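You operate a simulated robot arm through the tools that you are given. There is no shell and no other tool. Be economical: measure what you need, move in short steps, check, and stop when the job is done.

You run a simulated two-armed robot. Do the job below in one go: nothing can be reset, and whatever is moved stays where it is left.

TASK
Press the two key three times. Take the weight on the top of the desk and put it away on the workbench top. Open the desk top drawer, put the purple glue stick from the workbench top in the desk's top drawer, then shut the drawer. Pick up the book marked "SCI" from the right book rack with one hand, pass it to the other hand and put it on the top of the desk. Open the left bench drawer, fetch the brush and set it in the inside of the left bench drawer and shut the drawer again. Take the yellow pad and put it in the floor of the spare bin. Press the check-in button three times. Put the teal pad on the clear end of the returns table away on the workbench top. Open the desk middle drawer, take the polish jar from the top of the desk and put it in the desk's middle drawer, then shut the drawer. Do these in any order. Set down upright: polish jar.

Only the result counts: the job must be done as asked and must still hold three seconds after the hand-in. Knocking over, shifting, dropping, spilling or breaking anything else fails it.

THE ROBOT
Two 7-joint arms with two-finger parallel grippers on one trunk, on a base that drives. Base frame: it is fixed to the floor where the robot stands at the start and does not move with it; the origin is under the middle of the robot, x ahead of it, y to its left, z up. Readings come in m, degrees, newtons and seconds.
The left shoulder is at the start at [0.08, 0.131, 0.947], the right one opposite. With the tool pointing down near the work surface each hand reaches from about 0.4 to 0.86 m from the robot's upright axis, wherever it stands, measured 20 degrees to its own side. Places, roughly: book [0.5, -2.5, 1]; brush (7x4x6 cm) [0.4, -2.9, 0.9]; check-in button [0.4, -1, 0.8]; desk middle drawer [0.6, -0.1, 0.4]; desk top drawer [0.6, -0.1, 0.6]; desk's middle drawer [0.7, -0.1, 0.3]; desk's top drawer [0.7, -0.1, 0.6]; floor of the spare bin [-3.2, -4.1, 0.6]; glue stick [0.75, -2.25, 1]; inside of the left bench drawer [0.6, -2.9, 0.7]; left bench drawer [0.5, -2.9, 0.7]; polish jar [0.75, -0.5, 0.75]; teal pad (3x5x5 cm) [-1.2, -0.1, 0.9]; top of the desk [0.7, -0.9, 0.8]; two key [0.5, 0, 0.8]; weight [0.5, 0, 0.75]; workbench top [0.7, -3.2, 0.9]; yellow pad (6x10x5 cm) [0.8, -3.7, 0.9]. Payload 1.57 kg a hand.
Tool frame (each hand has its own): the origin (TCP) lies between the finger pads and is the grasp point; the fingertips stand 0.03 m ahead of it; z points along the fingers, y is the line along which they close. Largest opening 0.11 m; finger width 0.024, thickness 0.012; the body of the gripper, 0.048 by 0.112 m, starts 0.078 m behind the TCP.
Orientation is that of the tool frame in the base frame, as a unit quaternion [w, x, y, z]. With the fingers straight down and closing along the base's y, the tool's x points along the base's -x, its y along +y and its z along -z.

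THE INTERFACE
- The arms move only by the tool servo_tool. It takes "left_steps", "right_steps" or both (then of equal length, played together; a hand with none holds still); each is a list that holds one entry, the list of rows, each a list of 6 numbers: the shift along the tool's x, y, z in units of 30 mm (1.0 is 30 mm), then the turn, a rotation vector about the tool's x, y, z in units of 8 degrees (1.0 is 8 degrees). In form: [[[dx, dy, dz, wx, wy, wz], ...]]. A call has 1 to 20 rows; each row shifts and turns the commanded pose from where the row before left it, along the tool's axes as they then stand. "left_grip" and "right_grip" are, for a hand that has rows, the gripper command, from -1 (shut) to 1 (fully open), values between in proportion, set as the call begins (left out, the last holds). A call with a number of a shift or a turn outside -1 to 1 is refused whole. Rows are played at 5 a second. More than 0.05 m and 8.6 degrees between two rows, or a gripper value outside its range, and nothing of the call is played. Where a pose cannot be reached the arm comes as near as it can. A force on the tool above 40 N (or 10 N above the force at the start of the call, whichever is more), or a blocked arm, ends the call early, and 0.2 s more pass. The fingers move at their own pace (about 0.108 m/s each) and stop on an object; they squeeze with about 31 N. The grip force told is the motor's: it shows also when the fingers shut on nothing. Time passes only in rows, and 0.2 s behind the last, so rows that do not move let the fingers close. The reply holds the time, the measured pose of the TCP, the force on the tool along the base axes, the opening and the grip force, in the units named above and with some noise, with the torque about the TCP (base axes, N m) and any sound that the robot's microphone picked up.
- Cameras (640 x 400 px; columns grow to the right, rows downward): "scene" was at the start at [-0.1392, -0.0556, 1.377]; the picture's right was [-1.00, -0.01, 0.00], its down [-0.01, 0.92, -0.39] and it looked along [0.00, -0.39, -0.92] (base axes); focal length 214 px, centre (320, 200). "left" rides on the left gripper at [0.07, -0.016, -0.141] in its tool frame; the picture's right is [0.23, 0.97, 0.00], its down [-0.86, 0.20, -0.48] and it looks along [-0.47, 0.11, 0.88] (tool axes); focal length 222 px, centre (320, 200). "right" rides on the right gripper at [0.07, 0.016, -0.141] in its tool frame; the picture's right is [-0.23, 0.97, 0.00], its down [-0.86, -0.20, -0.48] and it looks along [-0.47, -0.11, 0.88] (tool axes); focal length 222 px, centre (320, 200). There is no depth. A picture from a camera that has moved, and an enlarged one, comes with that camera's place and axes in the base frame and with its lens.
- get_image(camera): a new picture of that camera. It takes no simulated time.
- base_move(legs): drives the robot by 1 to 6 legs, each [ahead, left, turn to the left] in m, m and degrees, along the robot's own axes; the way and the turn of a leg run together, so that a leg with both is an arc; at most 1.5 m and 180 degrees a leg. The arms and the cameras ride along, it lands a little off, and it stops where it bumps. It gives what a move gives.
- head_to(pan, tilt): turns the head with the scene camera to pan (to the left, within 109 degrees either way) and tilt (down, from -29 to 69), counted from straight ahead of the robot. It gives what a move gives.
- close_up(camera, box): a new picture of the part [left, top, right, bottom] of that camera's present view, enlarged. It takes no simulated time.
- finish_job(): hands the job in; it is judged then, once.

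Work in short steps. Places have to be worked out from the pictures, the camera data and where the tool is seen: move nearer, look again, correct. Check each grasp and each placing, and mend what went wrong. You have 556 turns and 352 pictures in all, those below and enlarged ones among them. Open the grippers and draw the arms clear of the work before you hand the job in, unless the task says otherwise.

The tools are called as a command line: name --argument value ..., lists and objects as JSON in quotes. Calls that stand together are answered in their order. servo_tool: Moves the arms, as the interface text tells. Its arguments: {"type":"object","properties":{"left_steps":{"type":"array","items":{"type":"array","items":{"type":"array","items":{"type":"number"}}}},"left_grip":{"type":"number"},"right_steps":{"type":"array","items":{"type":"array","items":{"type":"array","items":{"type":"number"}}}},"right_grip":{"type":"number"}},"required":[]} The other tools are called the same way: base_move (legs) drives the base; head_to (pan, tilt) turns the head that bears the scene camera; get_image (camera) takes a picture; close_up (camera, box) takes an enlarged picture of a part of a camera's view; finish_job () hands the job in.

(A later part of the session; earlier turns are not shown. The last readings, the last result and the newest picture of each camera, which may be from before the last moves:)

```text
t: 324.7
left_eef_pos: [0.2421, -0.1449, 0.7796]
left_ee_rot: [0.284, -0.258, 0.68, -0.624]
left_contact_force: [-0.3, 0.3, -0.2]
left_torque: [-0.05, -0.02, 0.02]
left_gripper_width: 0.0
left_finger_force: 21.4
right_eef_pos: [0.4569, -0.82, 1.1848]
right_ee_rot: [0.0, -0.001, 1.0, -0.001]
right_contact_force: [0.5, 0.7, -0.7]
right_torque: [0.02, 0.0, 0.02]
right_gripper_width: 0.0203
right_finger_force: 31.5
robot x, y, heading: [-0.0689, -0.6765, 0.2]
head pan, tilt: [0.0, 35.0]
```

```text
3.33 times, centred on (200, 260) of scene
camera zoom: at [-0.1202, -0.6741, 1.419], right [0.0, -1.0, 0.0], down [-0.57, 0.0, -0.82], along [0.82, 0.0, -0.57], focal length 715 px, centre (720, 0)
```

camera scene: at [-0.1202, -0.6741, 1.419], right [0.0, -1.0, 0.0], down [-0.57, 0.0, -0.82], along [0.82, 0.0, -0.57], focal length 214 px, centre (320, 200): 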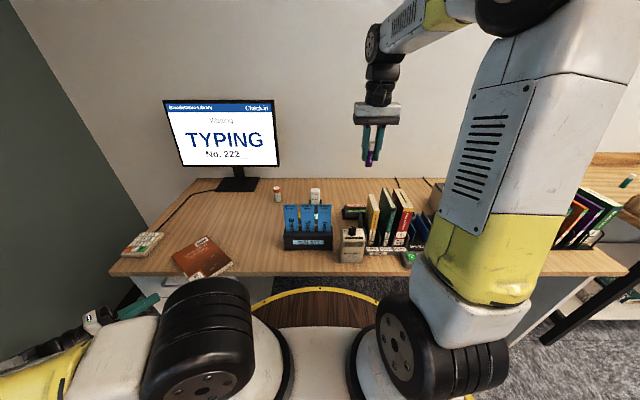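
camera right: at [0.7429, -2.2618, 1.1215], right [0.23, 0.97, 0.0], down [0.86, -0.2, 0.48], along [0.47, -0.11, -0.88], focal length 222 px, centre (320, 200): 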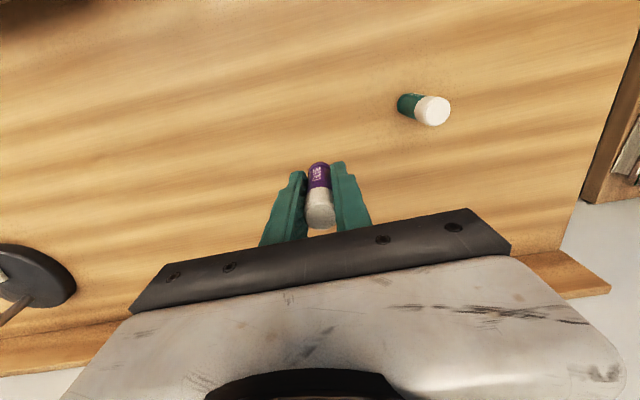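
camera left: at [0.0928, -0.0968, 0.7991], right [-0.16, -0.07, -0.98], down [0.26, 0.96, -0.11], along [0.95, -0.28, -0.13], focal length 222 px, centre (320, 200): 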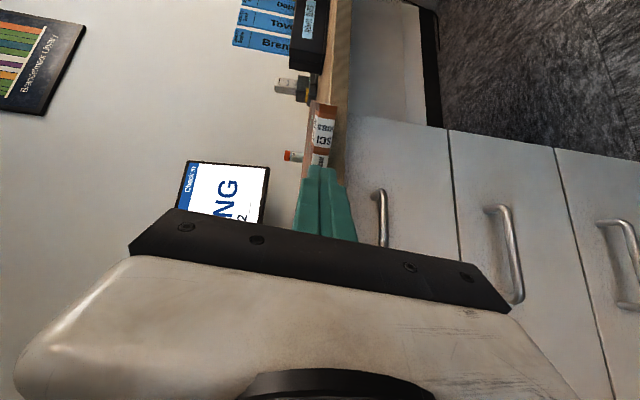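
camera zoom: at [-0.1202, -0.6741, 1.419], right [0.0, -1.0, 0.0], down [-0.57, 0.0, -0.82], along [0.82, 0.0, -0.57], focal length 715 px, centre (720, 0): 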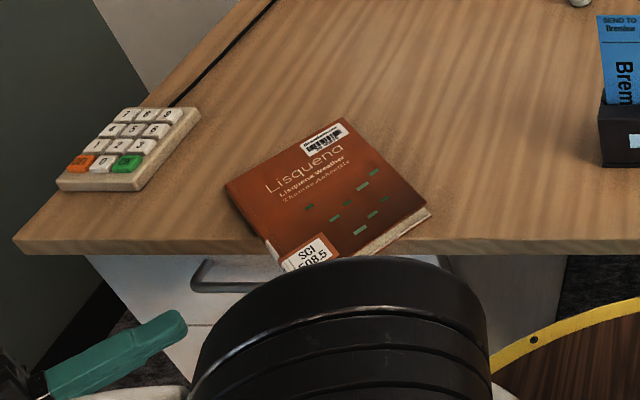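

I'd rather push with fingers vertical. Raise the hand and reorient it to neutral (fingers down).

servo_tool --left_steps '[[[0, -0.9, -0.2, 0, 0, 0], [0, -0.9, -0.2, 0, 0, 0], [0, -0.9, 0, 0, 0, 0], [0, -0.9, 0, 0, 0, 0], [0, -0.9, 0, 0, 0, 0], [0, -0.9, 0, 0, 0, 0], [0, 0, 0, -0.708, 0, 0.708], [0, 0, 0, -0.708, 0, 0.708], [0, 0, 0, -0.708, 0, 0.708], [0, 0, 0, -0.708, 0, 0.708], [0, 0, 0, -0.708, 0, 0.708], [0, 0, 0, -0.708, 0, 0.708], [0, 0, 0, -0.708, 0, 0.708], [0, 0, 0, -0.708, 0, 0.708], [0, 0, 0, -0.708, 0, 0.708], [0, 0, 0, -0.708, 0, 0.708], [0, 0, 0, -0.44, 0, 0.44]]]'

servo_tool --left_steps '[[[0, 0, 0, 0, 0.94, 0], [0, 0, 0, 0, 0.94, 0], [0, 0, 0, 0, 0.94, 0], [0, 0, 0, 0, 0.94, 0], [0, 0, 0, 0, 0.94, 0], [0, 0, 0, 0, 0.94, 0]]]'

get_image --camera "left"

```text
t: 328.3
left_eef_pos: [0.2323, -0.1503, 0.9411]
left_ee_rot: [0.384, 0.001, 0.923, 0.001]
left_contact_force: [0.3, 0.7, -0.3]
left_torque: [-0.03, 0.02, -0.01]
left_gripper_width: 0.0
left_finger_force: 21.2
right_eef_pos: [0.4559, -0.8195, 1.1846]
right_ee_rot: [0.002, 0.0, 1.0, 0.0]
right_contact_force: [-0.1, -0.2, 0.4]
right_torque: [0.0, -0.01, 0.0]
right_gripper_width: 0.0204
right_finger_force: 30.7
robot x, y, heading: [-0.0669, -0.6775, 0.2]
head pan, tilt: [0.0, 35.0]
```

```text
t: 329.7
left_eef_pos: [0.2317, -0.1508, 0.9407]
left_ee_rot: [0.0, -0.001, 1.0, 0.001]
left_contact_force: [0.7, 0.4, -0.1]
left_torque: [0.0, -0.02, 0.04]
left_gripper_width: 0.0
left_finger_force: 21.7
right_eef_pos: [0.456, -0.8201, 1.1844]
right_ee_rot: [0.001, 0.0, 1.0, 0.0]
right_contact_force: [-1.2, 0.5, 0.0]
right_torque: [0.02, -0.03, -0.01]
right_gripper_width: 0.0201
right_finger_force: 30.8
robot x, y, heading: [-0.0682, -0.6773, 0.1]
head pan, tilt: [0.0, 35.0]
```

```text
177 pictures are left
camera left: at [0.1623, -0.1682, 1.0825], right [-0.23, 0.97, 0.0], down [0.85, 0.2, 0.48], along [0.47, 0.11, -0.88], focal length 222 px, centre (320, 200)
```

left: 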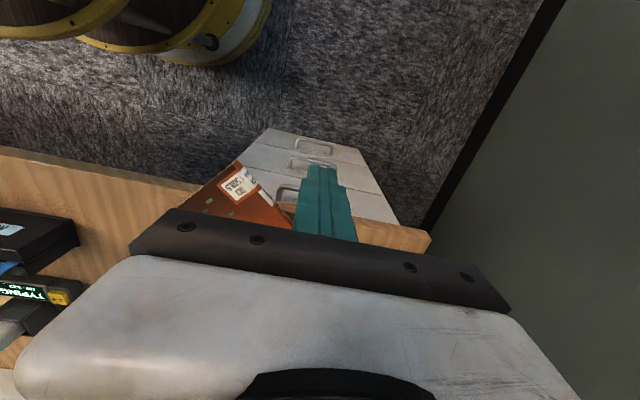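

Lower the closed fingers beside the spine (off the desk edge).

servo_tool --left_steps '[[[-0.69, 0.22, 0.6, 0, 0, 0], [-0.69, 0.22, 0.6, 0, 0, 0], [-0.69, 0.22, 0.6, 0, 0, 0], [-0.69, 0.22, 0.6, 0, 0, 0], [0, 0, 0.8, 0, 0, 0], [0, 0, 0.8, 0, 0, 0], [0, 0, 0.8, 0, 0, 0]]]'

get_image --camera "left"

close_up --camera "scene" --box '[130, 190, 270, 310]'

```text
t: 331.3
left_eef_pos: [0.3157, -0.1235, 0.7986]
left_ee_rot: [0.001, -0.001, 1.0, 0.001]
left_contact_force: [0.7, -0.3, 0.4]
left_torque: [0.01, 0.05, 0.0]
left_gripper_width: 0.0002
left_finger_force: 21.0
right_eef_pos: [0.4562, -0.8209, 1.1851]
right_ee_rot: [-0.001, 0.0, 1.0, 0.0]
right_contact_force: [0.3, -0.6, -0.2]
right_torque: [-0.02, -0.02, 0.0]
right_gripper_width: 0.0204
right_finger_force: 31.0
robot x, y, heading: [-0.0678, -0.6724, -0.1]
head pan, tilt: [0.0, 35.0]
```

```text
176 pictures are left
camera left: at [0.246, -0.1418, 0.9385], right [-0.23, 0.97, 0.0], down [0.85, 0.2, 0.48], along [0.47, 0.11, -0.88], focal length 222 px, centre (320, 200)
```

left: 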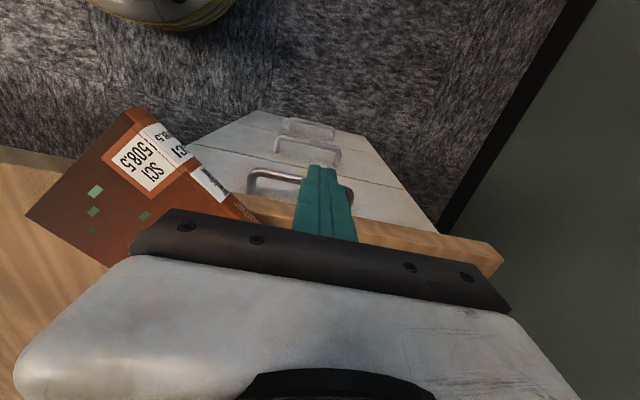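

```text
3.33 times, centred on (200, 250) of scene
camera zoom: at [-0.1202, -0.6742, 1.419], right [0.0, -1.0, 0.0], down [-0.57, 0.0, -0.82], along [0.82, 0.0, -0.57], focal length 715 px, centre (720, 33)
```

zoom: 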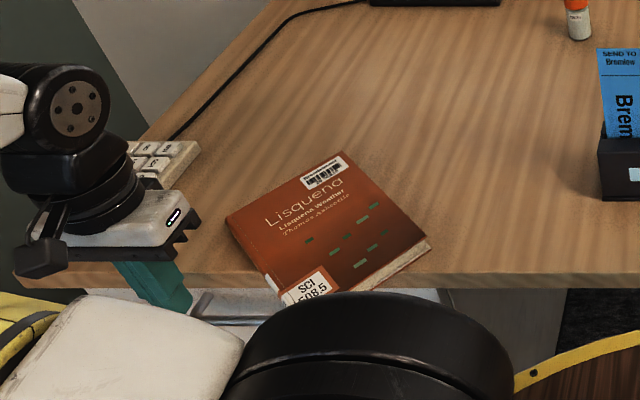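

Push the book inward along its spine normal in small steps.

servo_tool --left_steps '[[[-0.4, -0.4, 0, 0, 0, 0], [-0.4, -0.4, 0, 0, 0, 0], [-0.4, -0.35, 0, 0, 0, 0], [-0.4, -0.35, 0, 0, 0, 0], [-0.4, -0.35, 0, 0, 0, 0], [-0.4, -0.35, 0, 0, 0, 0], [-0.4, -0.35, 0, 0, 0, 0], [-0.4, -0.35, 0, 0, 0, 0]]]'

close_up --camera "scene" --box '[130, 190, 270, 310]'

get_image --camera "left"

```text
t: 333.1
left_eef_pos: [0.4133, -0.2109, 0.7974]
left_ee_rot: [0.001, -0.001, 1.0, 0.001]
left_contact_force: [-0.1, -0.3, 0.2]
left_torque: [0.01, -0.03, 0.03]
left_gripper_width: 0.0
left_finger_force: 21.3
right_eef_pos: [0.4564, -0.8202, 1.1847]
right_ee_rot: [0.001, 0.0, 1.0, 0.0]
right_contact_force: [-0.3, -0.9, -0.3]
right_torque: [-0.04, -0.04, -0.01]
right_gripper_width: 0.0203
right_finger_force: 30.8
robot x, y, heading: [-0.068, -0.6744, 0.2]
head pan, tilt: [0.0, 35.0]
```

```text
3.33 times, centred on (200, 250) of scene
camera zoom: at [-0.1202, -0.674, 1.419], right [0.0, -1.0, 0.0], down [-0.57, 0.0, -0.82], along [0.82, 0.0, -0.57], focal length 715 px, centre (720, 33)
```

zoom: 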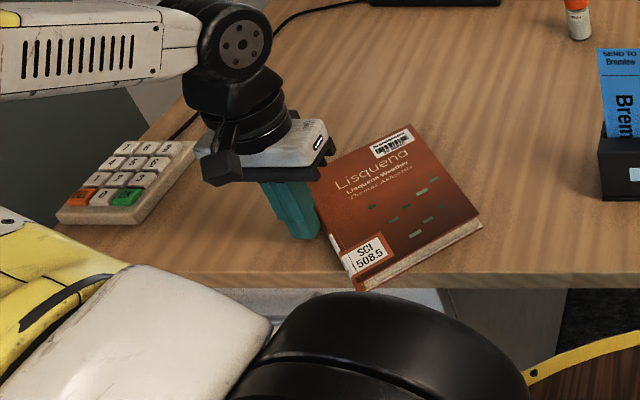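

```text
173 pictures are left
camera left: at [0.3428, -0.2285, 0.939], right [-0.23, 0.97, 0.0], down [0.85, 0.2, 0.48], along [0.47, 0.11, -0.88], focal length 222 px, centre (320, 200)
```

left: 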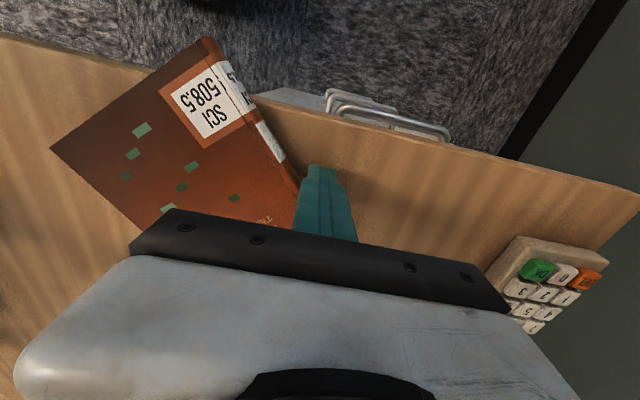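

Corner still overhangs ~2–3 cm. Go round to near that corner and push straight inward (+x).

servo_tool --left_steps '[[[0.53, 0.4, 0, 0, 0, 0], [0.7, -0.9, 0, 0, 0, 0], [0.7, -0.9, 0, 0, 0, 0], [-0.5, 0, 0, 0, 0, 0], [-0.5, 0, 0, 0, 0, 0], [-0.5, 0, 0, 0, 0, 0], [-0.5, 0, 0, 0, 0, 0], [-0.5, 0, 0, 0, 0, 0]]]'

close_up --camera "scene" --box '[130, 190, 270, 310]'

get_image --camera "left"

```text
t: 334.9
left_eef_pos: [0.4288, -0.2524, 0.798]
left_ee_rot: [0.001, -0.001, 1.0, 0.0]
left_contact_force: [-0.6, -0.1, 0.1]
left_torque: [-0.04, 0.01, -0.03]
left_gripper_width: 0.0
left_finger_force: 21.6
right_eef_pos: [0.4562, -0.8199, 1.1844]
right_ee_rot: [0.0, 0.0, 1.0, 0.0]
right_contact_force: [-0.3, -0.1, -0.9]
right_torque: [0.05, -0.01, 0.02]
right_gripper_width: 0.0202
right_finger_force: 31.4
robot x, y, heading: [-0.0692, -0.6778, -0.1]
head pan, tilt: [0.0, 35.0]
```

```text
3.33 times, centred on (200, 250) of scene
camera zoom: at [-0.1202, -0.6741, 1.419], right [0.0, -1.0, 0.0], down [-0.57, 0.0, -0.82], along [0.82, 0.0, -0.57], focal length 715 px, centre (720, 33)
```

zoom: 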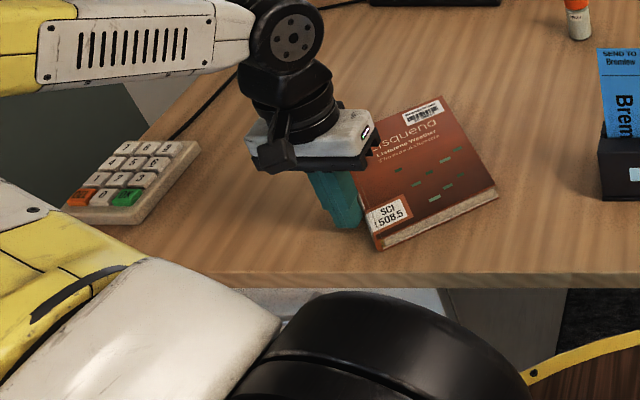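

```text
171 pictures are left
camera left: at [0.3589, -0.2697, 0.9378], right [-0.23, 0.97, 0.0], down [0.85, 0.2, 0.48], along [0.47, 0.11, -0.88], focal length 222 px, centre (320, 200)
```

left: 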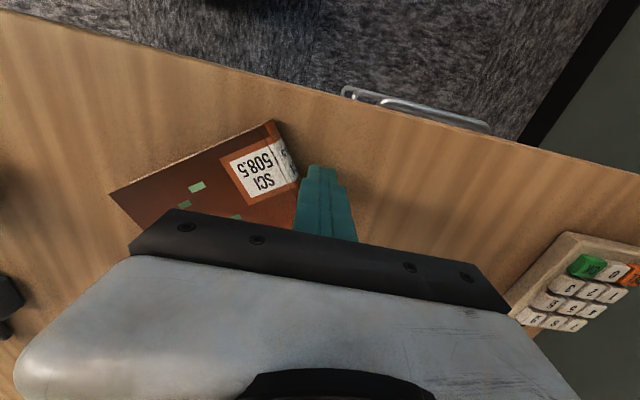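

Book is fully on the desk. Retreat the left hand, back off, and look at the drawers.

servo_tool --left_steps '[[[0.3, 1, 0, 0, 0, 0], [0, 0, -1, 0, 0, 0], [0, 0, -1, 0, 0, 0], [0, 0, -1, 0, 0, 0], [0, 0, -1, 0, 0, 0], [0, 0, -1, 0, 0, 0], [0, 0, -1, 0, 0, 0], [0, 0, -1, 0, 0, 0]]]'

base_move --legs '[[-0.36, 0, 0], [0, 0.25, 0]]'

head_to --pan 10 --tilt 45

get_image --camera "scene"

get_image --camera "left"

```text
t: 336.7
left_eef_pos: [0.4206, -0.2229, 1.0081]
left_ee_rot: [0.0, -0.001, 1.0, 0.001]
left_contact_force: [0.6, -0.3, -0.4]
left_torque: [0.0, 0.02, 0.01]
left_gripper_width: 0.0002
left_finger_force: 21.5
right_eef_pos: [0.4553, -0.8207, 1.1853]
right_ee_rot: [0.0, 0.0, 1.0, 0.0]
right_contact_force: [0.0, -0.1, -1.2]
right_torque: [0.0, 0.02, -0.04]
right_gripper_width: 0.0203
right_finger_force: 30.6
robot x, y, heading: [-0.0708, -0.6755, -0.1]
head pan, tilt: [0.0, 35.0]
```

```text
t: 340.4
left_eef_pos: [0.0591, 0.0308, 1.007]
left_ee_rot: [0.001, 0.001, 1.0, 0.001]
left_contact_force: [0.6, 0.9, -0.5]
left_torque: [0.02, 0.0, 0.02]
left_gripper_width: 0.0
left_finger_force: 21.3
right_eef_pos: [0.0945, -0.5664, 1.184]
right_ee_rot: [-0.001, 0.001, 1.0, -0.001]
right_contact_force: [-0.3, -0.1, 0.2]
right_torque: [0.01, -0.02, -0.02]
right_gripper_width: 0.0202
right_finger_force: 31.1
robot x, y, heading: [-0.4301, -0.4217, -0.1]
head pan, tilt: [0.0, 35.0]
```

```text
t: 341.2
left_eef_pos: [0.059, 0.0315, 1.007]
left_ee_rot: [0.002, 0.0, 1.0, 0.001]
left_contact_force: [-0.5, -0.2, -0.1]
left_torque: [0.02, 0.0, 0.03]
left_gripper_width: 0.0001
left_finger_force: 21.1
right_eef_pos: [0.0938, -0.5684, 1.1841]
right_ee_rot: [0.0, 0.001, 1.0, 0.0]
right_contact_force: [-0.4, 0.0, -0.2]
right_torque: [-0.02, -0.02, 0.0]
right_gripper_width: 0.02
right_finger_force: 30.9
robot x, y, heading: [-0.433, -0.4256, 0.0]
head pan, tilt: [10.0, 45.0]
```

```text
170 pictures are left
camera scene: at [-0.4899, -0.4058, 1.4042], right [0.17, -0.99, 0.0], down [-0.7, -0.12, -0.71], along [0.7, 0.12, -0.71], focal length 214 px, centre (320, 200)
```

scene: 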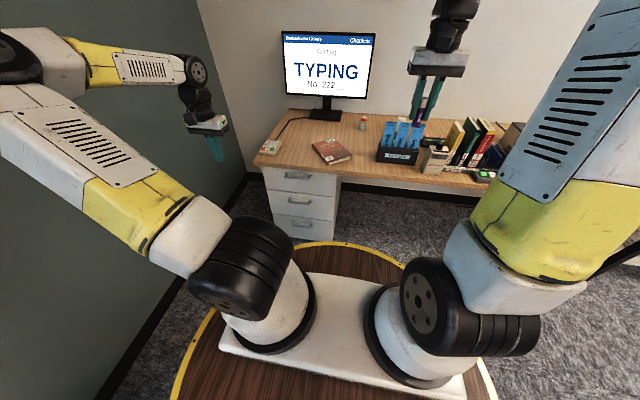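

```text
169 pictures are left
camera left: at [-0.0104, 0.0138, 1.1481], right [-0.23, 0.97, 0.0], down [0.85, 0.2, 0.48], along [0.47, 0.11, -0.88], focal length 222 px, centre (320, 200)
```

left: 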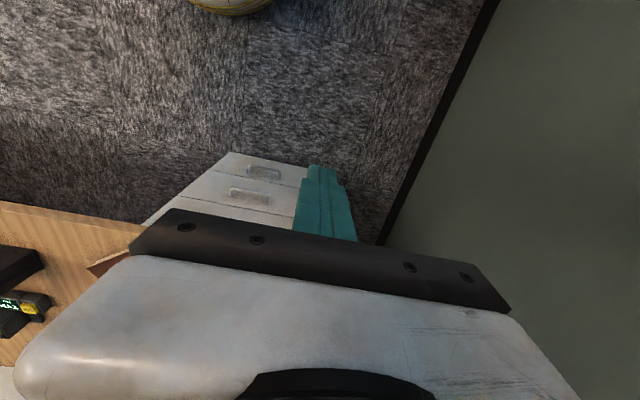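

Zoom on the drawer handles.

close_up --camera "scene" --box '[250, 130, 370, 250]'

```text
3.33 times, centred on (310, 190) of scene
camera zoom: at [-0.4899, -0.4058, 1.4042], right [0.17, -0.99, 0.0], down [-0.7, -0.12, -0.71], along [0.7, 0.12, -0.71], focal length 715 px, centre (353, 233)
```

zoom: 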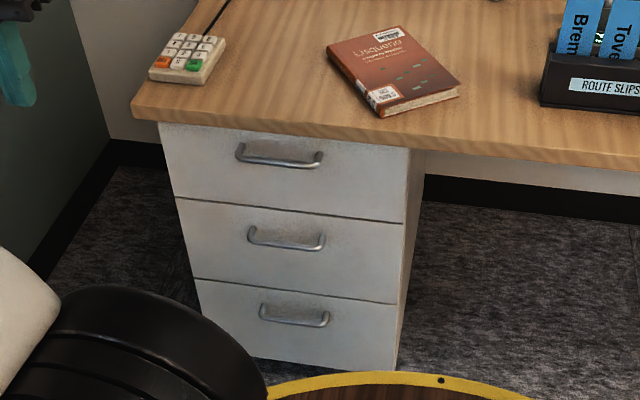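

Top drawer bar is ≈(0.363, -0.146, 0.677). I'll use the diagonal horizontal orientation (as for the book). Rotate the left hand.

servo_tool --left_steps '[[[0, 0, 0, 0, -0.94, 0], [0, 0, 0, 0, -0.94, 0], [0, 0, 0, 0, -0.94, 0], [0, 0, 0, 0, -0.94, 0], [0, 0, 0, 0, -0.94, 0], [0, 0, 0, 0, -0.94, 0], [0, 0, 0, 0.708, 0, -0.708], [0, 0, 0, 0.708, 0, -0.708], [0, 0, 0, 0.708, 0, -0.708], [0, 0, 0, 0.708, 0, -0.708], [0, 0, 0, 0.708, 0, -0.708], [0, 0, 0, 0.708, 0, -0.708], [0, 0, 0, 0.708, 0, -0.708], [0, 0, 0, 0.708, 0, -0.708], [0, 0, 0, 0.708, 0, -0.708], [0, 0, 0, 0.708, 0, -0.708], [0, 0, 0, 0.44, 0, -0.44]]]' --left_grip -0.3

base_move --legs '[[0.12, -0.1, 0]]'

get_image --camera "left"

close_up --camera "scene" --box '[210, 130, 370, 250]'

```text
t: 344.8
left_eef_pos: [0.0593, 0.031, 1.0078]
left_ee_rot: [0.283, -0.257, 0.681, -0.625]
left_contact_force: [0.7, 0.9, 0.0]
left_torque: [0.02, -0.04, 0.01]
left_gripper_width: 0.0384
left_finger_force: 0.1
right_eef_pos: [0.0945, -0.5667, 1.184]
right_ee_rot: [0.0, 0.001, 1.0, 0.0]
right_contact_force: [1.7, 0.2, -0.8]
right_torque: [0.02, 0.05, -0.01]
right_gripper_width: 0.0202
right_finger_force: 30.8
robot x, y, heading: [-0.4329, -0.4229, -0.2]
head pan, tilt: [10.0, 45.0]
```

```text
t: 346.2
left_eef_pos: [0.1795, -0.068, 1.0072]
left_ee_rot: [0.285, -0.257, 0.68, -0.624]
left_contact_force: [0.1, -0.5, -0.2]
left_torque: [0.03, -0.01, -0.01]
left_gripper_width: 0.0385
left_finger_force: 0.1
right_eef_pos: [0.2139, -0.6684, 1.1846]
right_ee_rot: [0.0, 0.001, 1.0, 0.0]
right_contact_force: [0.4, 0.2, -1.3]
right_torque: [0.02, 0.0, -0.01]
right_gripper_width: 0.0201
right_finger_force: 30.7
robot x, y, heading: [-0.3105, -0.5209, -0.3]
head pan, tilt: [10.0, 45.0]
```

```text
167 pictures are left
camera left: at [0.0301, -0.0204, 1.0269], right [-0.16, -0.07, -0.98], down [0.27, 0.96, -0.11], along [0.95, -0.28, -0.13], focal length 222 px, centre (320, 200)
```

left: 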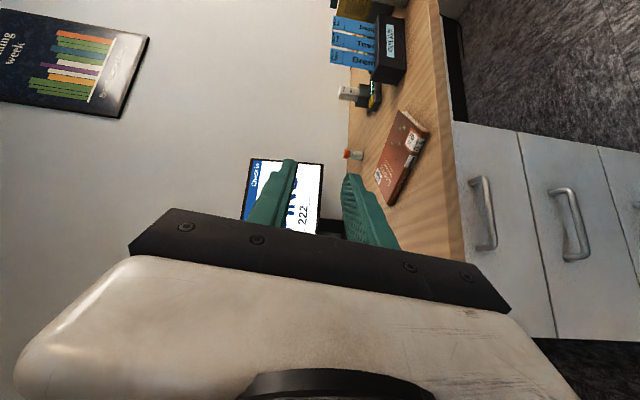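

```text
3.33 times, centred on (290, 190) of scene
camera zoom: at [-0.3697, -0.5059, 1.4042], right [0.17, -0.98, 0.0], down [-0.7, -0.12, -0.71], along [0.7, 0.12, -0.71], focal length 715 px, centre (420, 233)
```

zoom: 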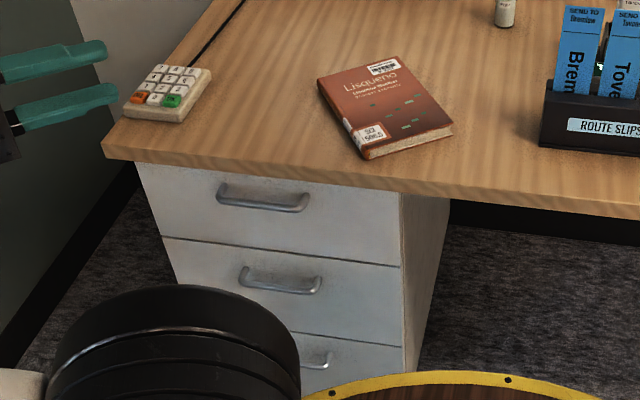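

Lower the left hand to handle height in front of the drawer unit.

servo_tool --left_steps '[[[0.06, 0.99, 0.06, 0, 0, 0], [0.06, 0.99, 0.06, 0, 0, 0], [0.06, 0.99, 0.06, 0, 0, 0], [0.06, 0.99, 0.06, 0, 0, 0], [0.06, 0.99, 0.06, 0, 0, 0], [0.06, 0.99, 0.06, 0, 0, 0], [0.06, 0.99, 0.06, 0, 0, 0], [0.06, 0.99, 0.06, 0, 0, 0], [0.06, 0.99, 0.06, 0, 0, 0], [0.06, 0.99, 0.06, 0, 0, 0], [0.06, 0.99, 0.06, 0, 0, 0]]]' --left_grip 0.1

get_image --camera "left"

close_up --camera "scene" --box '[210, 130, 370, 250]'

```text
t: 348.6
left_eef_pos: [0.1736, -0.077, 0.7445]
left_ee_rot: [0.284, -0.258, 0.681, -0.623]
left_contact_force: [0.3, 0.0, 0.5]
left_torque: [0.03, 0.0, -0.01]
left_gripper_width: 0.0604
left_finger_force: 0.1
left hand out of reach, approached as far as the arm can: row 9, 10, 11
right_eef_pos: [0.2153, -0.6675, 1.1842]
right_ee_rot: [0.0, 0.001, 1.0, 0.0]
right_contact_force: [0.4, 0.3, 0.2]
right_torque: [0.02, -0.02, -0.01]
right_gripper_width: 0.0204
right_finger_force: 31.0
robot x, y, heading: [-0.309, -0.5236, -0.2]
head pan, tilt: [10.0, 45.0]
```

```text
165 pictures are left
camera left: at [0.0233, -0.0298, 0.7638], right [-0.16, -0.07, -0.98], down [0.27, 0.96, -0.11], along [0.95, -0.28, -0.13], focal length 222 px, centre (320, 200)
```

left: 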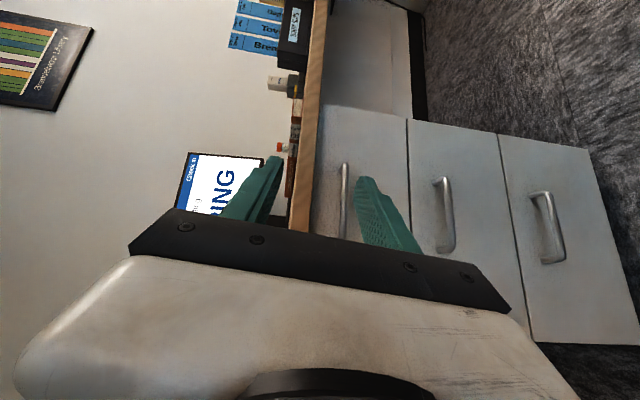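

```text
3.33 times, centred on (290, 190) of scene
camera zoom: at [-0.3696, -0.5059, 1.4042], right [0.17, -0.98, 0.0], down [-0.7, -0.12, -0.71], along [0.7, 0.12, -0.71], focal length 715 px, centre (420, 233)
```

zoom: 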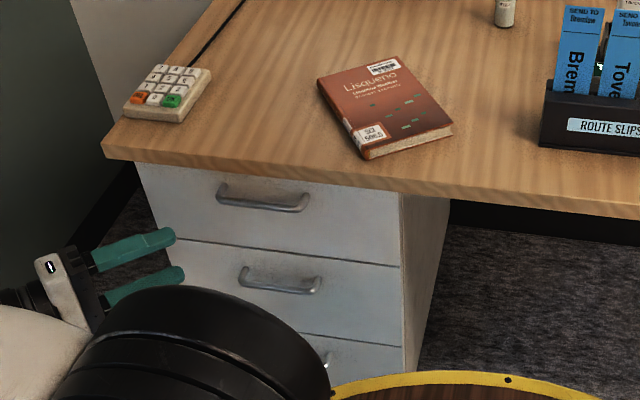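

Lower limit reached in this pose; tilt the fingers 30° downward and retry the descent.

servo_tool --left_steps '[[[0, 0, 0, -0.94, 0, 0], [0, 0, 0, -0.94, 0, 0], [0, 0, 0, -0.94, 0, 0], [0, 0, 0, -0.94, 0, 0]]]'

servo_tool --left_steps '[[[0, 0.65, 0.375, 0, 0, 0], [0, 0.65, 0.375, 0, 0, 0], [0, 0.65, 0.375, 0, 0, 0]]]'

get_image --camera "left"

```text
t: 349.6
left_eef_pos: [0.1749, -0.0775, 0.7458]
left_ee_rot: [0.208, -0.323, 0.82, -0.425]
left_contact_force: [-0.2, 0.7, -0.2]
left_torque: [-0.02, -0.01, 0.0]
left_gripper_width: 0.0606
left_finger_force: 0.1
right_eef_pos: [0.2154, -0.6676, 1.1836]
right_ee_rot: [0.0, 0.0, 1.0, 0.0]
right_contact_force: [0.5, 0.5, 0.3]
right_torque: [-0.02, -0.02, 0.05]
right_gripper_width: 0.0202
right_finger_force: 31.4
robot x, y, heading: [-0.3089, -0.52, -0.0]
head pan, tilt: [10.0, 45.0]
```

```text
t: 350.4
left_eef_pos: [0.1733, -0.0699, 0.6754]
left_ee_rot: [0.207, -0.322, 0.82, -0.425]
left_contact_force: [-0.4, -0.4, 0.1]
left_torque: [-0.01, -0.03, 0.06]
left_gripper_width: 0.0606
left_finger_force: 0.0
right_eef_pos: [0.2149, -0.6673, 1.1844]
right_ee_rot: [0.0, 0.0, 1.0, 0.0]
right_contact_force: [0.4, -0.4, -0.2]
right_torque: [-0.02, -0.01, 0.03]
right_gripper_width: 0.0204
right_finger_force: 30.8
robot x, y, heading: [-0.3089, -0.5206, -0.1]
head pan, tilt: [10.0, 45.0]
```

```text
163 pictures are left
camera left: at [0.0431, -0.0471, 0.7624], right [-0.5, 0.26, -0.82], down [0.24, 0.96, 0.15], along [0.83, -0.12, -0.54], focal length 222 px, centre (320, 200)
```

left: 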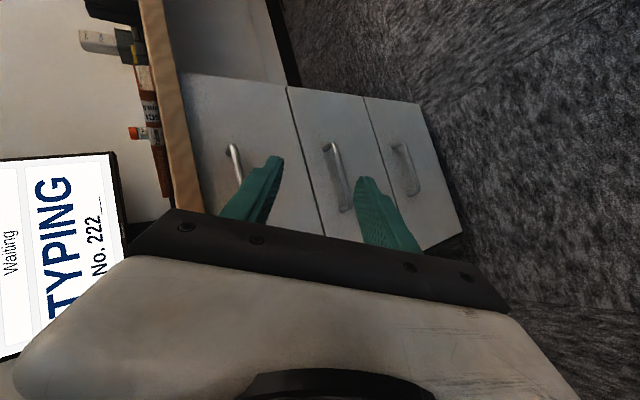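

Reached. Handle bar refined to (0.364, -0.145, 0.676). Move base 0.13 ahead and set the hand to 8 cm before it.

servo_tool --left_steps '[[[0.17, -0.9, -0.32, 0, 0, 0], [0.18, -0.91, -0.32, 0, 0, 0]]]' --left_grip -0.25

base_move --legs '[[0.13, 0, 0]]'

get_image --camera "left"

close_up --camera "scene" --box '[200, 150, 360, 270]'

```text
t: 351.0
left_eef_pos: [0.1726, -0.0904, 0.7325]
left_ee_rot: [0.208, -0.323, 0.819, -0.426]
left_contact_force: [0.6, 0.6, -0.3]
left_torque: [0.0, -0.03, -0.02]
left_gripper_width: 0.0414
left_finger_force: 0.1
right_eef_pos: [0.2133, -0.667, 1.185]
right_ee_rot: [0.0, 0.001, 1.0, 0.0]
right_contact_force: [-0.1, 0.5, -1.0]
right_torque: [-0.02, 0.01, -0.01]
right_gripper_width: 0.0203
right_finger_force: 31.1
robot x, y, heading: [-0.3097, -0.521, -0.2]
head pan, tilt: [10.0, 45.0]
```

```text
t: 352.2
left_eef_pos: [0.3048, -0.09, 0.7328]
left_ee_rot: [0.208, -0.322, 0.82, -0.426]
left_contact_force: [0.3, -0.6, -0.8]
left_torque: [-0.01, 0.0, -0.04]
left_gripper_width: 0.0412
left_finger_force: 0.1
right_eef_pos: [0.344, -0.6673, 1.1831]
right_ee_rot: [0.0, 0.001, 1.0, 0.001]
right_contact_force: [1.2, 0.0, -0.1]
right_torque: [-0.01, -0.01, 0.03]
right_gripper_width: 0.02
right_finger_force: 30.9
robot x, y, heading: [-0.1814, -0.525, -0.2]
head pan, tilt: [10.0, 45.0]
```

```text
162 pictures are left
camera left: at [0.1734, -0.0668, 0.8185], right [-0.5, 0.26, -0.82], down [0.24, 0.96, 0.15], along [0.83, -0.12, -0.54], focal length 222 px, centre (320, 200)
```

left: 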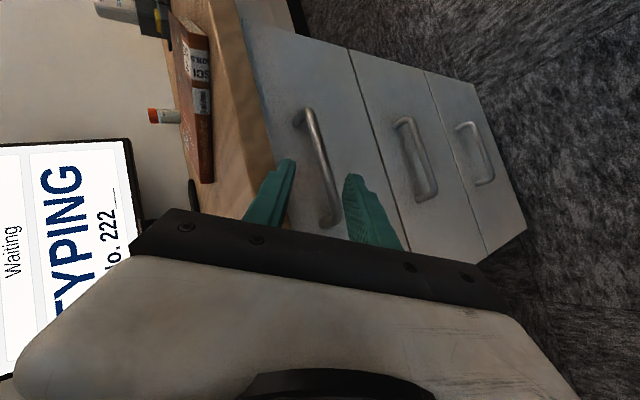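

```text
3.33 times, centred on (280, 210) of scene
camera zoom: at [-0.2392, -0.5061, 1.4042], right [0.17, -0.99, 0.0], down [-0.7, -0.12, -0.71], along [0.7, 0.12, -0.71], focal length 715 px, centre (453, 167)
```

zoom: 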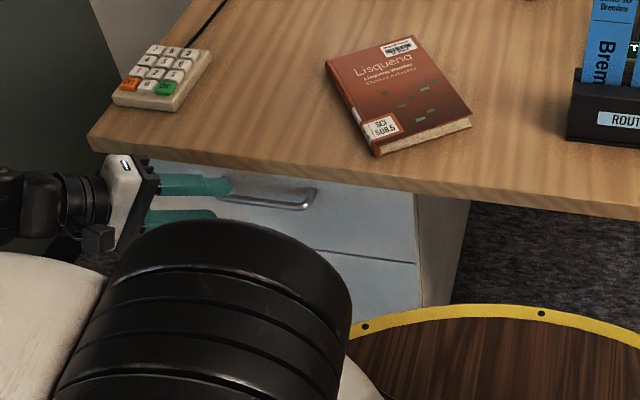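

Bar passes right between the fingers. Advance along the tool axis.

servo_tool --left_steps '[[[0, 0, 0.6, 0, 0, 0], [0, 0, 0.6, 0, 0, 0], [0, 0, 0.6, 0, 0, 0], [0, 0, 0.4, 0, 0, 0], [0, 0, 0.3, 0, 0, 0]]]'

get_image --camera "left"

```text
t: 353.4
left_eef_pos: [0.3506, -0.1322, 0.6895]
left_ee_rot: [0.207, -0.322, 0.82, -0.426]
left_contact_force: [0.0, 0.0, -0.7]
left_torque: [-0.01, 0.02, -0.01]
left_gripper_width: 0.0412
left_finger_force: 0.1
right_eef_pos: [0.3457, -0.6668, 1.1838]
right_ee_rot: [0.0, 0.001, 1.0, 0.0]
right_contact_force: [0.6, 0.3, 0.9]
right_torque: [0.0, 0.03, 0.02]
right_gripper_width: 0.0205
right_finger_force: 31.2
robot x, y, heading: [-0.1806, -0.5198, -0.0]
head pan, tilt: [10.0, 45.0]
```

```text
160 pictures are left
camera left: at [0.2197, -0.109, 0.7768], right [-0.5, 0.26, -0.82], down [0.24, 0.96, 0.15], along [0.83, -0.12, -0.54], focal length 222 px, centre (320, 200)
```

left: 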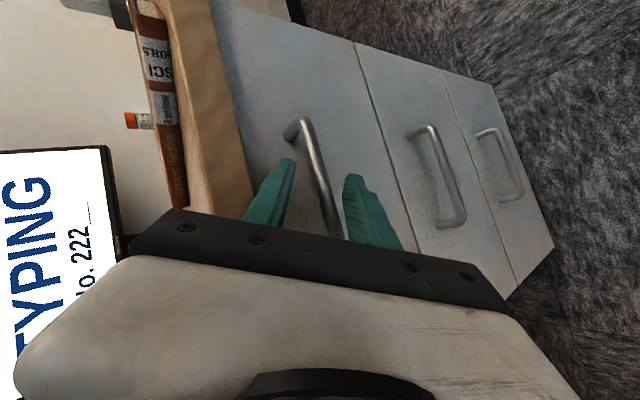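

Close on the bar.

servo_tool --left_steps '[[[0, 0, 0, 0, 0, 0], [0, 0, 0, 0, 0, 0], [0, 0, 0, 0, 0, 0]]]' --left_grip -1

get_image --camera "left"

```text
t: 354.2
left_eef_pos: [0.349, -0.1309, 0.6895]
left_ee_rot: [0.207, -0.323, 0.82, -0.426]
left_contact_force: [-6.8, 1.1, -13.9]
left_torque: [-1.12, 0.3, 0.61]
left_gripper_width: 0.0258
left_finger_force: 36.7
right_eef_pos: [0.3444, -0.6668, 1.1837]
right_ee_rot: [0.0, 0.001, 1.0, -0.001]
right_contact_force: [-0.8, -0.6, -0.8]
right_torque: [0.03, -0.02, 0.0]
right_gripper_width: 0.0205
right_finger_force: 30.7
robot x, y, heading: [-0.1833, -0.522, -0.1]
head pan, tilt: [10.0, 45.0]
```

```text
159 pictures are left
camera left: at [0.2189, -0.1085, 0.7761], right [-0.51, 0.26, -0.82], down [0.24, 0.96, 0.15], along [0.83, -0.12, -0.55], focal length 222 px, centre (320, 200)
```

left: 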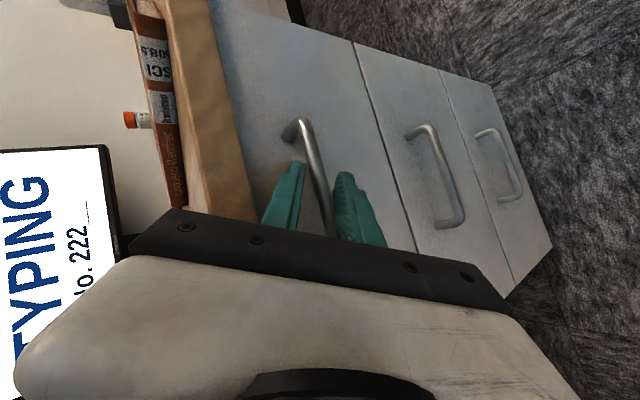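

The bar lies skewed to the finger pads. Open, roll −31° about the tool axis to square up, and re-grip.

servo_tool --left_steps '[[[0, 0, -0.1, 0, 0, 0], [0, 0, -0.1, 0, 0, -0.9], [0, 0, 0, 0, 0, -0.95], [0, 0, 0, 0, 0, -1], [0, 0, 0, 0, 0, -1], [0, 0, 0, 0, 0, 0]]]' --left_grip -0.35

get_image --camera "left"

```text
t: 355.6
left_eef_pos: [0.3453, -0.1294, 0.6938]
left_ee_rot: [0.086, -0.528, 0.705, -0.466]
left_contact_force: [0.2, -0.5, 0.4]
left_torque: [-0.02, -0.04, 0.0]
left_gripper_width: 0.0359
left_finger_force: 0.1
right_eef_pos: [0.345, -0.6677, 1.1837]
right_ee_rot: [0.001, 0.001, 1.0, 0.0]
right_contact_force: [0.4, 0.2, -0.8]
right_torque: [-0.02, 0.01, 0.01]
right_gripper_width: 0.0204
right_finger_force: 30.9
robot x, y, heading: [-0.179, -0.5226, 0.2]
head pan, tilt: [10.0, 45.0]
```

```text
158 pictures are left
camera left: at [0.2408, -0.1071, 0.8092], right [-0.74, -0.18, -0.64], down [-0.06, 0.98, -0.2], along [0.67, -0.11, -0.74], focal length 222 px, centre (320, 200)
```

left: 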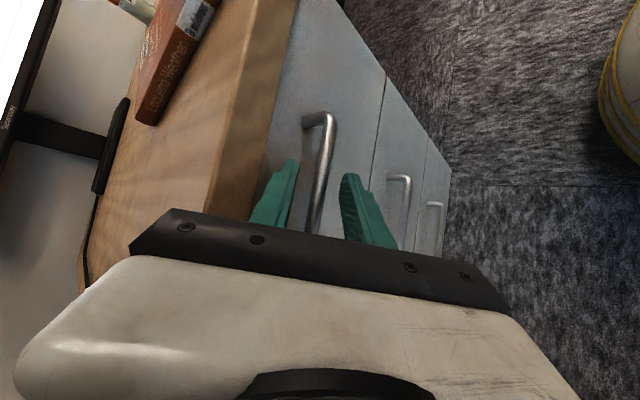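

Bar squared. Advance 1 cm and close.

servo_tool --left_steps '[[[0, 0, 0.2, 0, 0, 0], [0, 0, 0.15, 0, 0, 0]]]'

servo_tool --left_steps '[[[0, 0, 0, 0, 0, 0], [0, 0, 0, 0, 0, 0], [0, 0, 0, 0, 0, 0]]]' --left_grip -1

get_image --camera "left"

```text
t: 356.2
left_eef_pos: [0.3521, -0.1344, 0.6895]
left_ee_rot: [0.086, -0.528, 0.705, -0.466]
left_contact_force: [0.0, 0.2, 0.3]
left_torque: [0.0, 0.01, 0.0]
left_gripper_width: 0.0359
left_finger_force: 0.0
right_eef_pos: [0.3452, -0.6674, 1.1842]
right_ee_rot: [0.0, 0.001, 1.0, 0.0]
right_contact_force: [0.0, -0.3, -1.0]
right_torque: [0.0, 0.01, 0.01]
right_gripper_width: 0.0202
right_finger_force: 31.0
robot x, y, heading: [-0.1794, -0.5228, -0.2]
head pan, tilt: [10.0, 45.0]
```

```text
t: 357.1
left_eef_pos: [0.3525, -0.1334, 0.6876]
left_ee_rot: [0.086, -0.529, 0.704, -0.466]
left_contact_force: [-3.4, -0.8, -6.9]
left_torque: [-0.48, 0.19, 0.68]
left_gripper_width: 0.0121
left_finger_force: 29.2
right_eef_pos: [0.3446, -0.6665, 1.1849]
right_ee_rot: [0.0, 0.001, 1.0, -0.001]
right_contact_force: [-0.8, -0.8, -0.3]
right_torque: [-0.03, 0.01, -0.01]
right_gripper_width: 0.0202
right_finger_force: 30.6
robot x, y, heading: [-0.1793, -0.5242, -0.1]
head pan, tilt: [10.0, 45.0]
```

```text
157 pictures are left
camera left: at [0.2467, -0.1131, 0.8034], right [-0.74, -0.18, -0.64], down [-0.06, 0.98, -0.2], along [0.67, -0.11, -0.74], focal length 222 px, centre (320, 200)
```

left: 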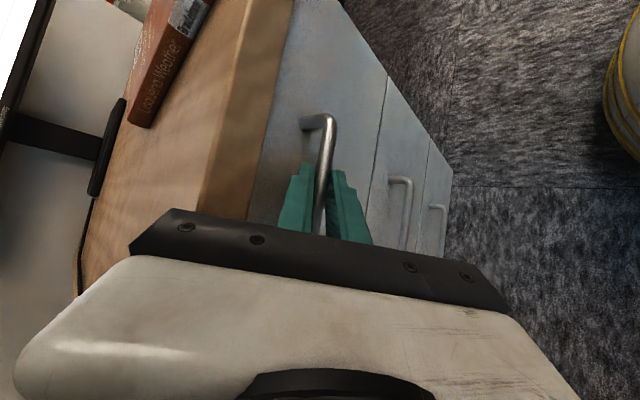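

Gripped. Pull by driving back 0.22 m.

base_move --legs '[[-0.22, 0, 0]]'

get_image --camera "left"

get_image --camera "scene"

```text
t: 358.7
left_eef_pos: [0.1332, -0.1346, 0.6881]
left_ee_rot: [0.086, -0.529, 0.705, -0.466]
left_contact_force: [0.1, -11.4, -18.7]
left_torque: [-0.74, 0.2, 0.25]
left_gripper_width: 0.012
left_finger_force: 29.4
right_eef_pos: [0.1261, -0.6669, 1.1841]
right_ee_rot: [0.001, -0.001, 1.0, -0.001]
right_contact_force: [-1.2, 0.2, -0.1]
right_torque: [0.0, -0.03, -0.01]
right_gripper_width: 0.0202
right_finger_force: 31.1
robot x, y, heading: [-0.4009, -0.5253, 0.2]
head pan, tilt: [10.0, 45.0]
```

```text
156 pictures are left
camera left: at [0.0275, -0.1128, 0.8034], right [-0.74, -0.18, -0.64], down [-0.06, 0.98, -0.2], along [0.67, -0.11, -0.74], focal length 222 px, centre (320, 200)
```

left: 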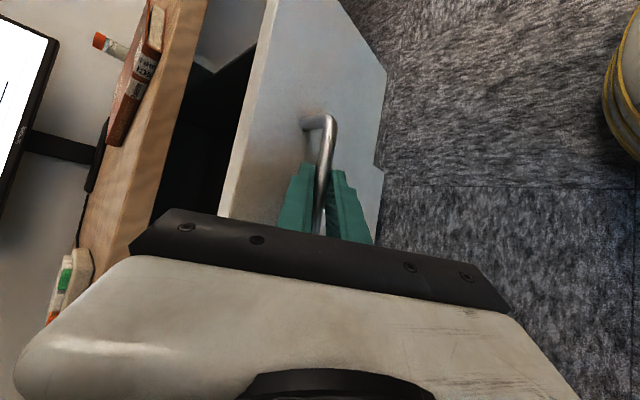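

```text
155 pictures are left
camera scene: at [-0.4574, -0.506, 1.4042], right [0.17, -0.98, 0.0], down [-0.7, -0.12, -0.71], along [0.7, 0.12, -0.71], focal length 214 px, centre (320, 200)
```

scene: 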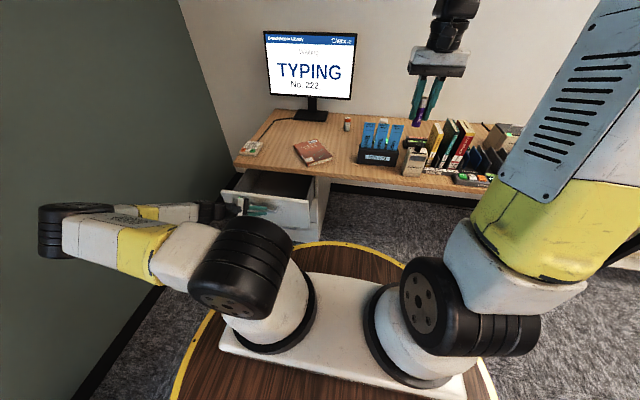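

Drawer open. Release and retreat the left hand up and back.

servo_tool --left_steps '[[[0, 0, 0, 0, 0, 0], [0, 0, 0, 0, 0, 0], [0, 0, -0.5, 0, 0, 0], [0, 0, -0.8, 0, 0, 0], [0, 0, -1, 0, 0, 0], [0, 0, -1, 0, 0, 0]]]' --left_grip -0.35

servo_tool --left_steps '[[[0, -0.7, -0.5, 0, 0, 0.95], [0, -0.7, -0.5, 0, 0, 0.95], [0, -0.7, -0.5, 0, 0, 1], [0, -0.7, -0.5, 0, 0, 0.95], [0, -0.8, -0.4, 0, 0, 0], [0, -0.8, -0.4, 0, 0, 0]]]'

get_image --camera "scene"

```text
t: 360.1
left_eef_pos: [0.0722, -0.0799, 0.7435]
left_ee_rot: [0.086, -0.529, 0.704, -0.466]
left_contact_force: [1.1, 0.2, -0.2]
left_torque: [-0.01, -0.01, -0.02]
left_gripper_width: 0.0358
left_finger_force: 0.1
right_eef_pos: [0.1272, -0.6667, 1.184]
right_ee_rot: [0.0, 0.0, 1.0, -0.001]
right_contact_force: [0.2, 0.7, -1.1]
right_torque: [-0.03, 0.02, -0.02]
right_gripper_width: 0.0201
right_finger_force: 31.2
robot x, y, heading: [-0.3979, -0.525, 0.1]
head pan, tilt: [10.0, 45.0]
```

```text
t: 361.5
left_eef_pos: [0.0843, -0.0664, 0.8957]
left_ee_rot: [0.207, -0.322, 0.82, -0.427]
left_contact_force: [-0.8, -0.2, -0.1]
left_torque: [0.0, 0.0, 0.0]
left_gripper_width: 0.0357
left_finger_force: 0.1
right_eef_pos: [0.1262, -0.6651, 1.1846]
right_ee_rot: [0.0, 0.0, 1.0, 0.0]
right_contact_force: [0.2, 0.4, 0.4]
right_torque: [0.0, -0.02, 0.0]
right_gripper_width: 0.0203
right_finger_force: 31.1
robot x, y, heading: [-0.3984, -0.5174, -0.1]
head pan, tilt: [10.0, 45.0]
```

```text
154 pictures are left
camera scene: at [-0.4579, -0.5059, 1.4042], right [0.17, -0.98, 0.0], down [-0.7, -0.12, -0.71], along [0.7, 0.12, -0.71], focal length 214 px, centre (320, 200)
```

scene: 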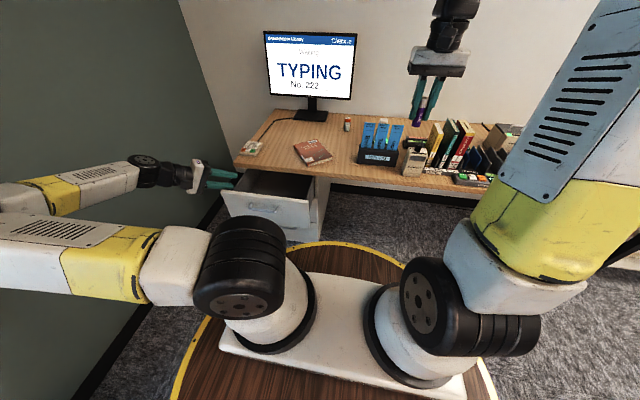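

The left elbow is close to the wall; reorient the left hand to neutral to tuck the arm in.

servo_tool --left_steps '[[[0, 0, 0, -0.651, 0.316, 0.491], [0, 0, 0, -0.651, 0.316, 0.491], [0, 0, 0, -0.651, 0.316, 0.491], [0, 0, 0, -0.651, 0.316, 0.491], [0, 0, 0, -0.651, 0.316, 0.491], [0, 0, 0, -0.651, 0.316, 0.491], [0, 0, 0, -0.651, 0.316, 0.491], [0, 0, 0, -0.651, 0.316, 0.491], [0, 0, 0, -0.651, 0.316, 0.491], [0, 0, 0, -0.651, 0.316, 0.491]]]'

servo_tool --left_steps '[[[0, -0.3, -1, 0, 0, 0], [0, -0.3, -1, 0, 0, 0], [0, -0.3, -1, 0, 0, 0], [0, -0.3, -1, 0, 0, 0], [0, -0.3, -1, 0, 0, 0], [0, -0.3, -1, 0, 0, 0], [0, -0.3, -1, 0, 0, 0], [0, -0.3, -1, 0, 0, 0]]]'

get_image --camera "scene"

```text
t: 363.7
left_eef_pos: [0.084, -0.0657, 0.8967]
left_ee_rot: [-0.001, 0.0, 1.0, 0.001]
left_contact_force: [1.0, 1.1, 0.6]
left_torque: [-0.06, 0.03, 0.04]
left_gripper_width: 0.036
left_finger_force: 0.1
right_eef_pos: [0.1261, -0.6663, 1.1835]
right_ee_rot: [0.0, 0.0, 1.0, 0.0]
right_contact_force: [0.6, 0.2, -0.7]
right_torque: [-0.03, -0.05, -0.04]
right_gripper_width: 0.0205
right_finger_force: 30.8
robot x, y, heading: [-0.3972, -0.5254, 0.1]
head pan, tilt: [10.0, 45.0]
```

```text
t: 365.5
left_eef_pos: [0.0857, -0.1382, 1.1366]
left_ee_rot: [-0.001, -0.001, 1.0, 0.0]
left_contact_force: [0.5, 0.6, 0.1]
left_torque: [-0.05, 0.02, -0.01]
left_gripper_width: 0.0357
left_finger_force: 0.1
right_eef_pos: [0.126, -0.6667, 1.1844]
right_ee_rot: [0.0, 0.0, 1.0, -0.001]
right_contact_force: [0.4, 0.0, -0.3]
right_torque: [-0.03, -0.01, 0.01]
right_gripper_width: 0.0203
right_finger_force: 31.2
robot x, y, heading: [-0.3983, -0.5188, -0.0]
head pan, tilt: [10.0, 45.0]
```

```text
153 pictures are left
camera scene: at [-0.4578, -0.5059, 1.4042], right [0.17, -0.98, 0.0], down [-0.7, -0.12, -0.71], along [0.7, 0.12, -0.71], focal length 214 px, centre (320, 200)
```

scene: 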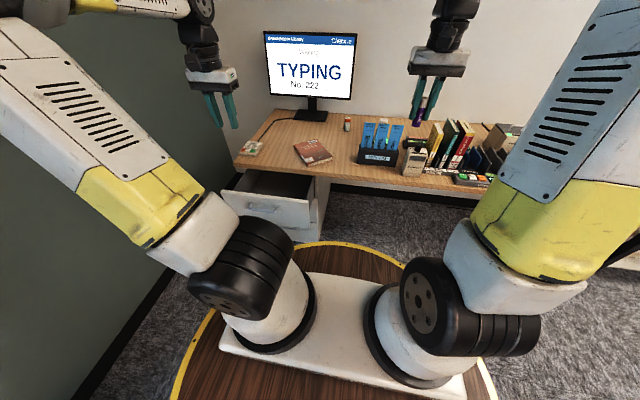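

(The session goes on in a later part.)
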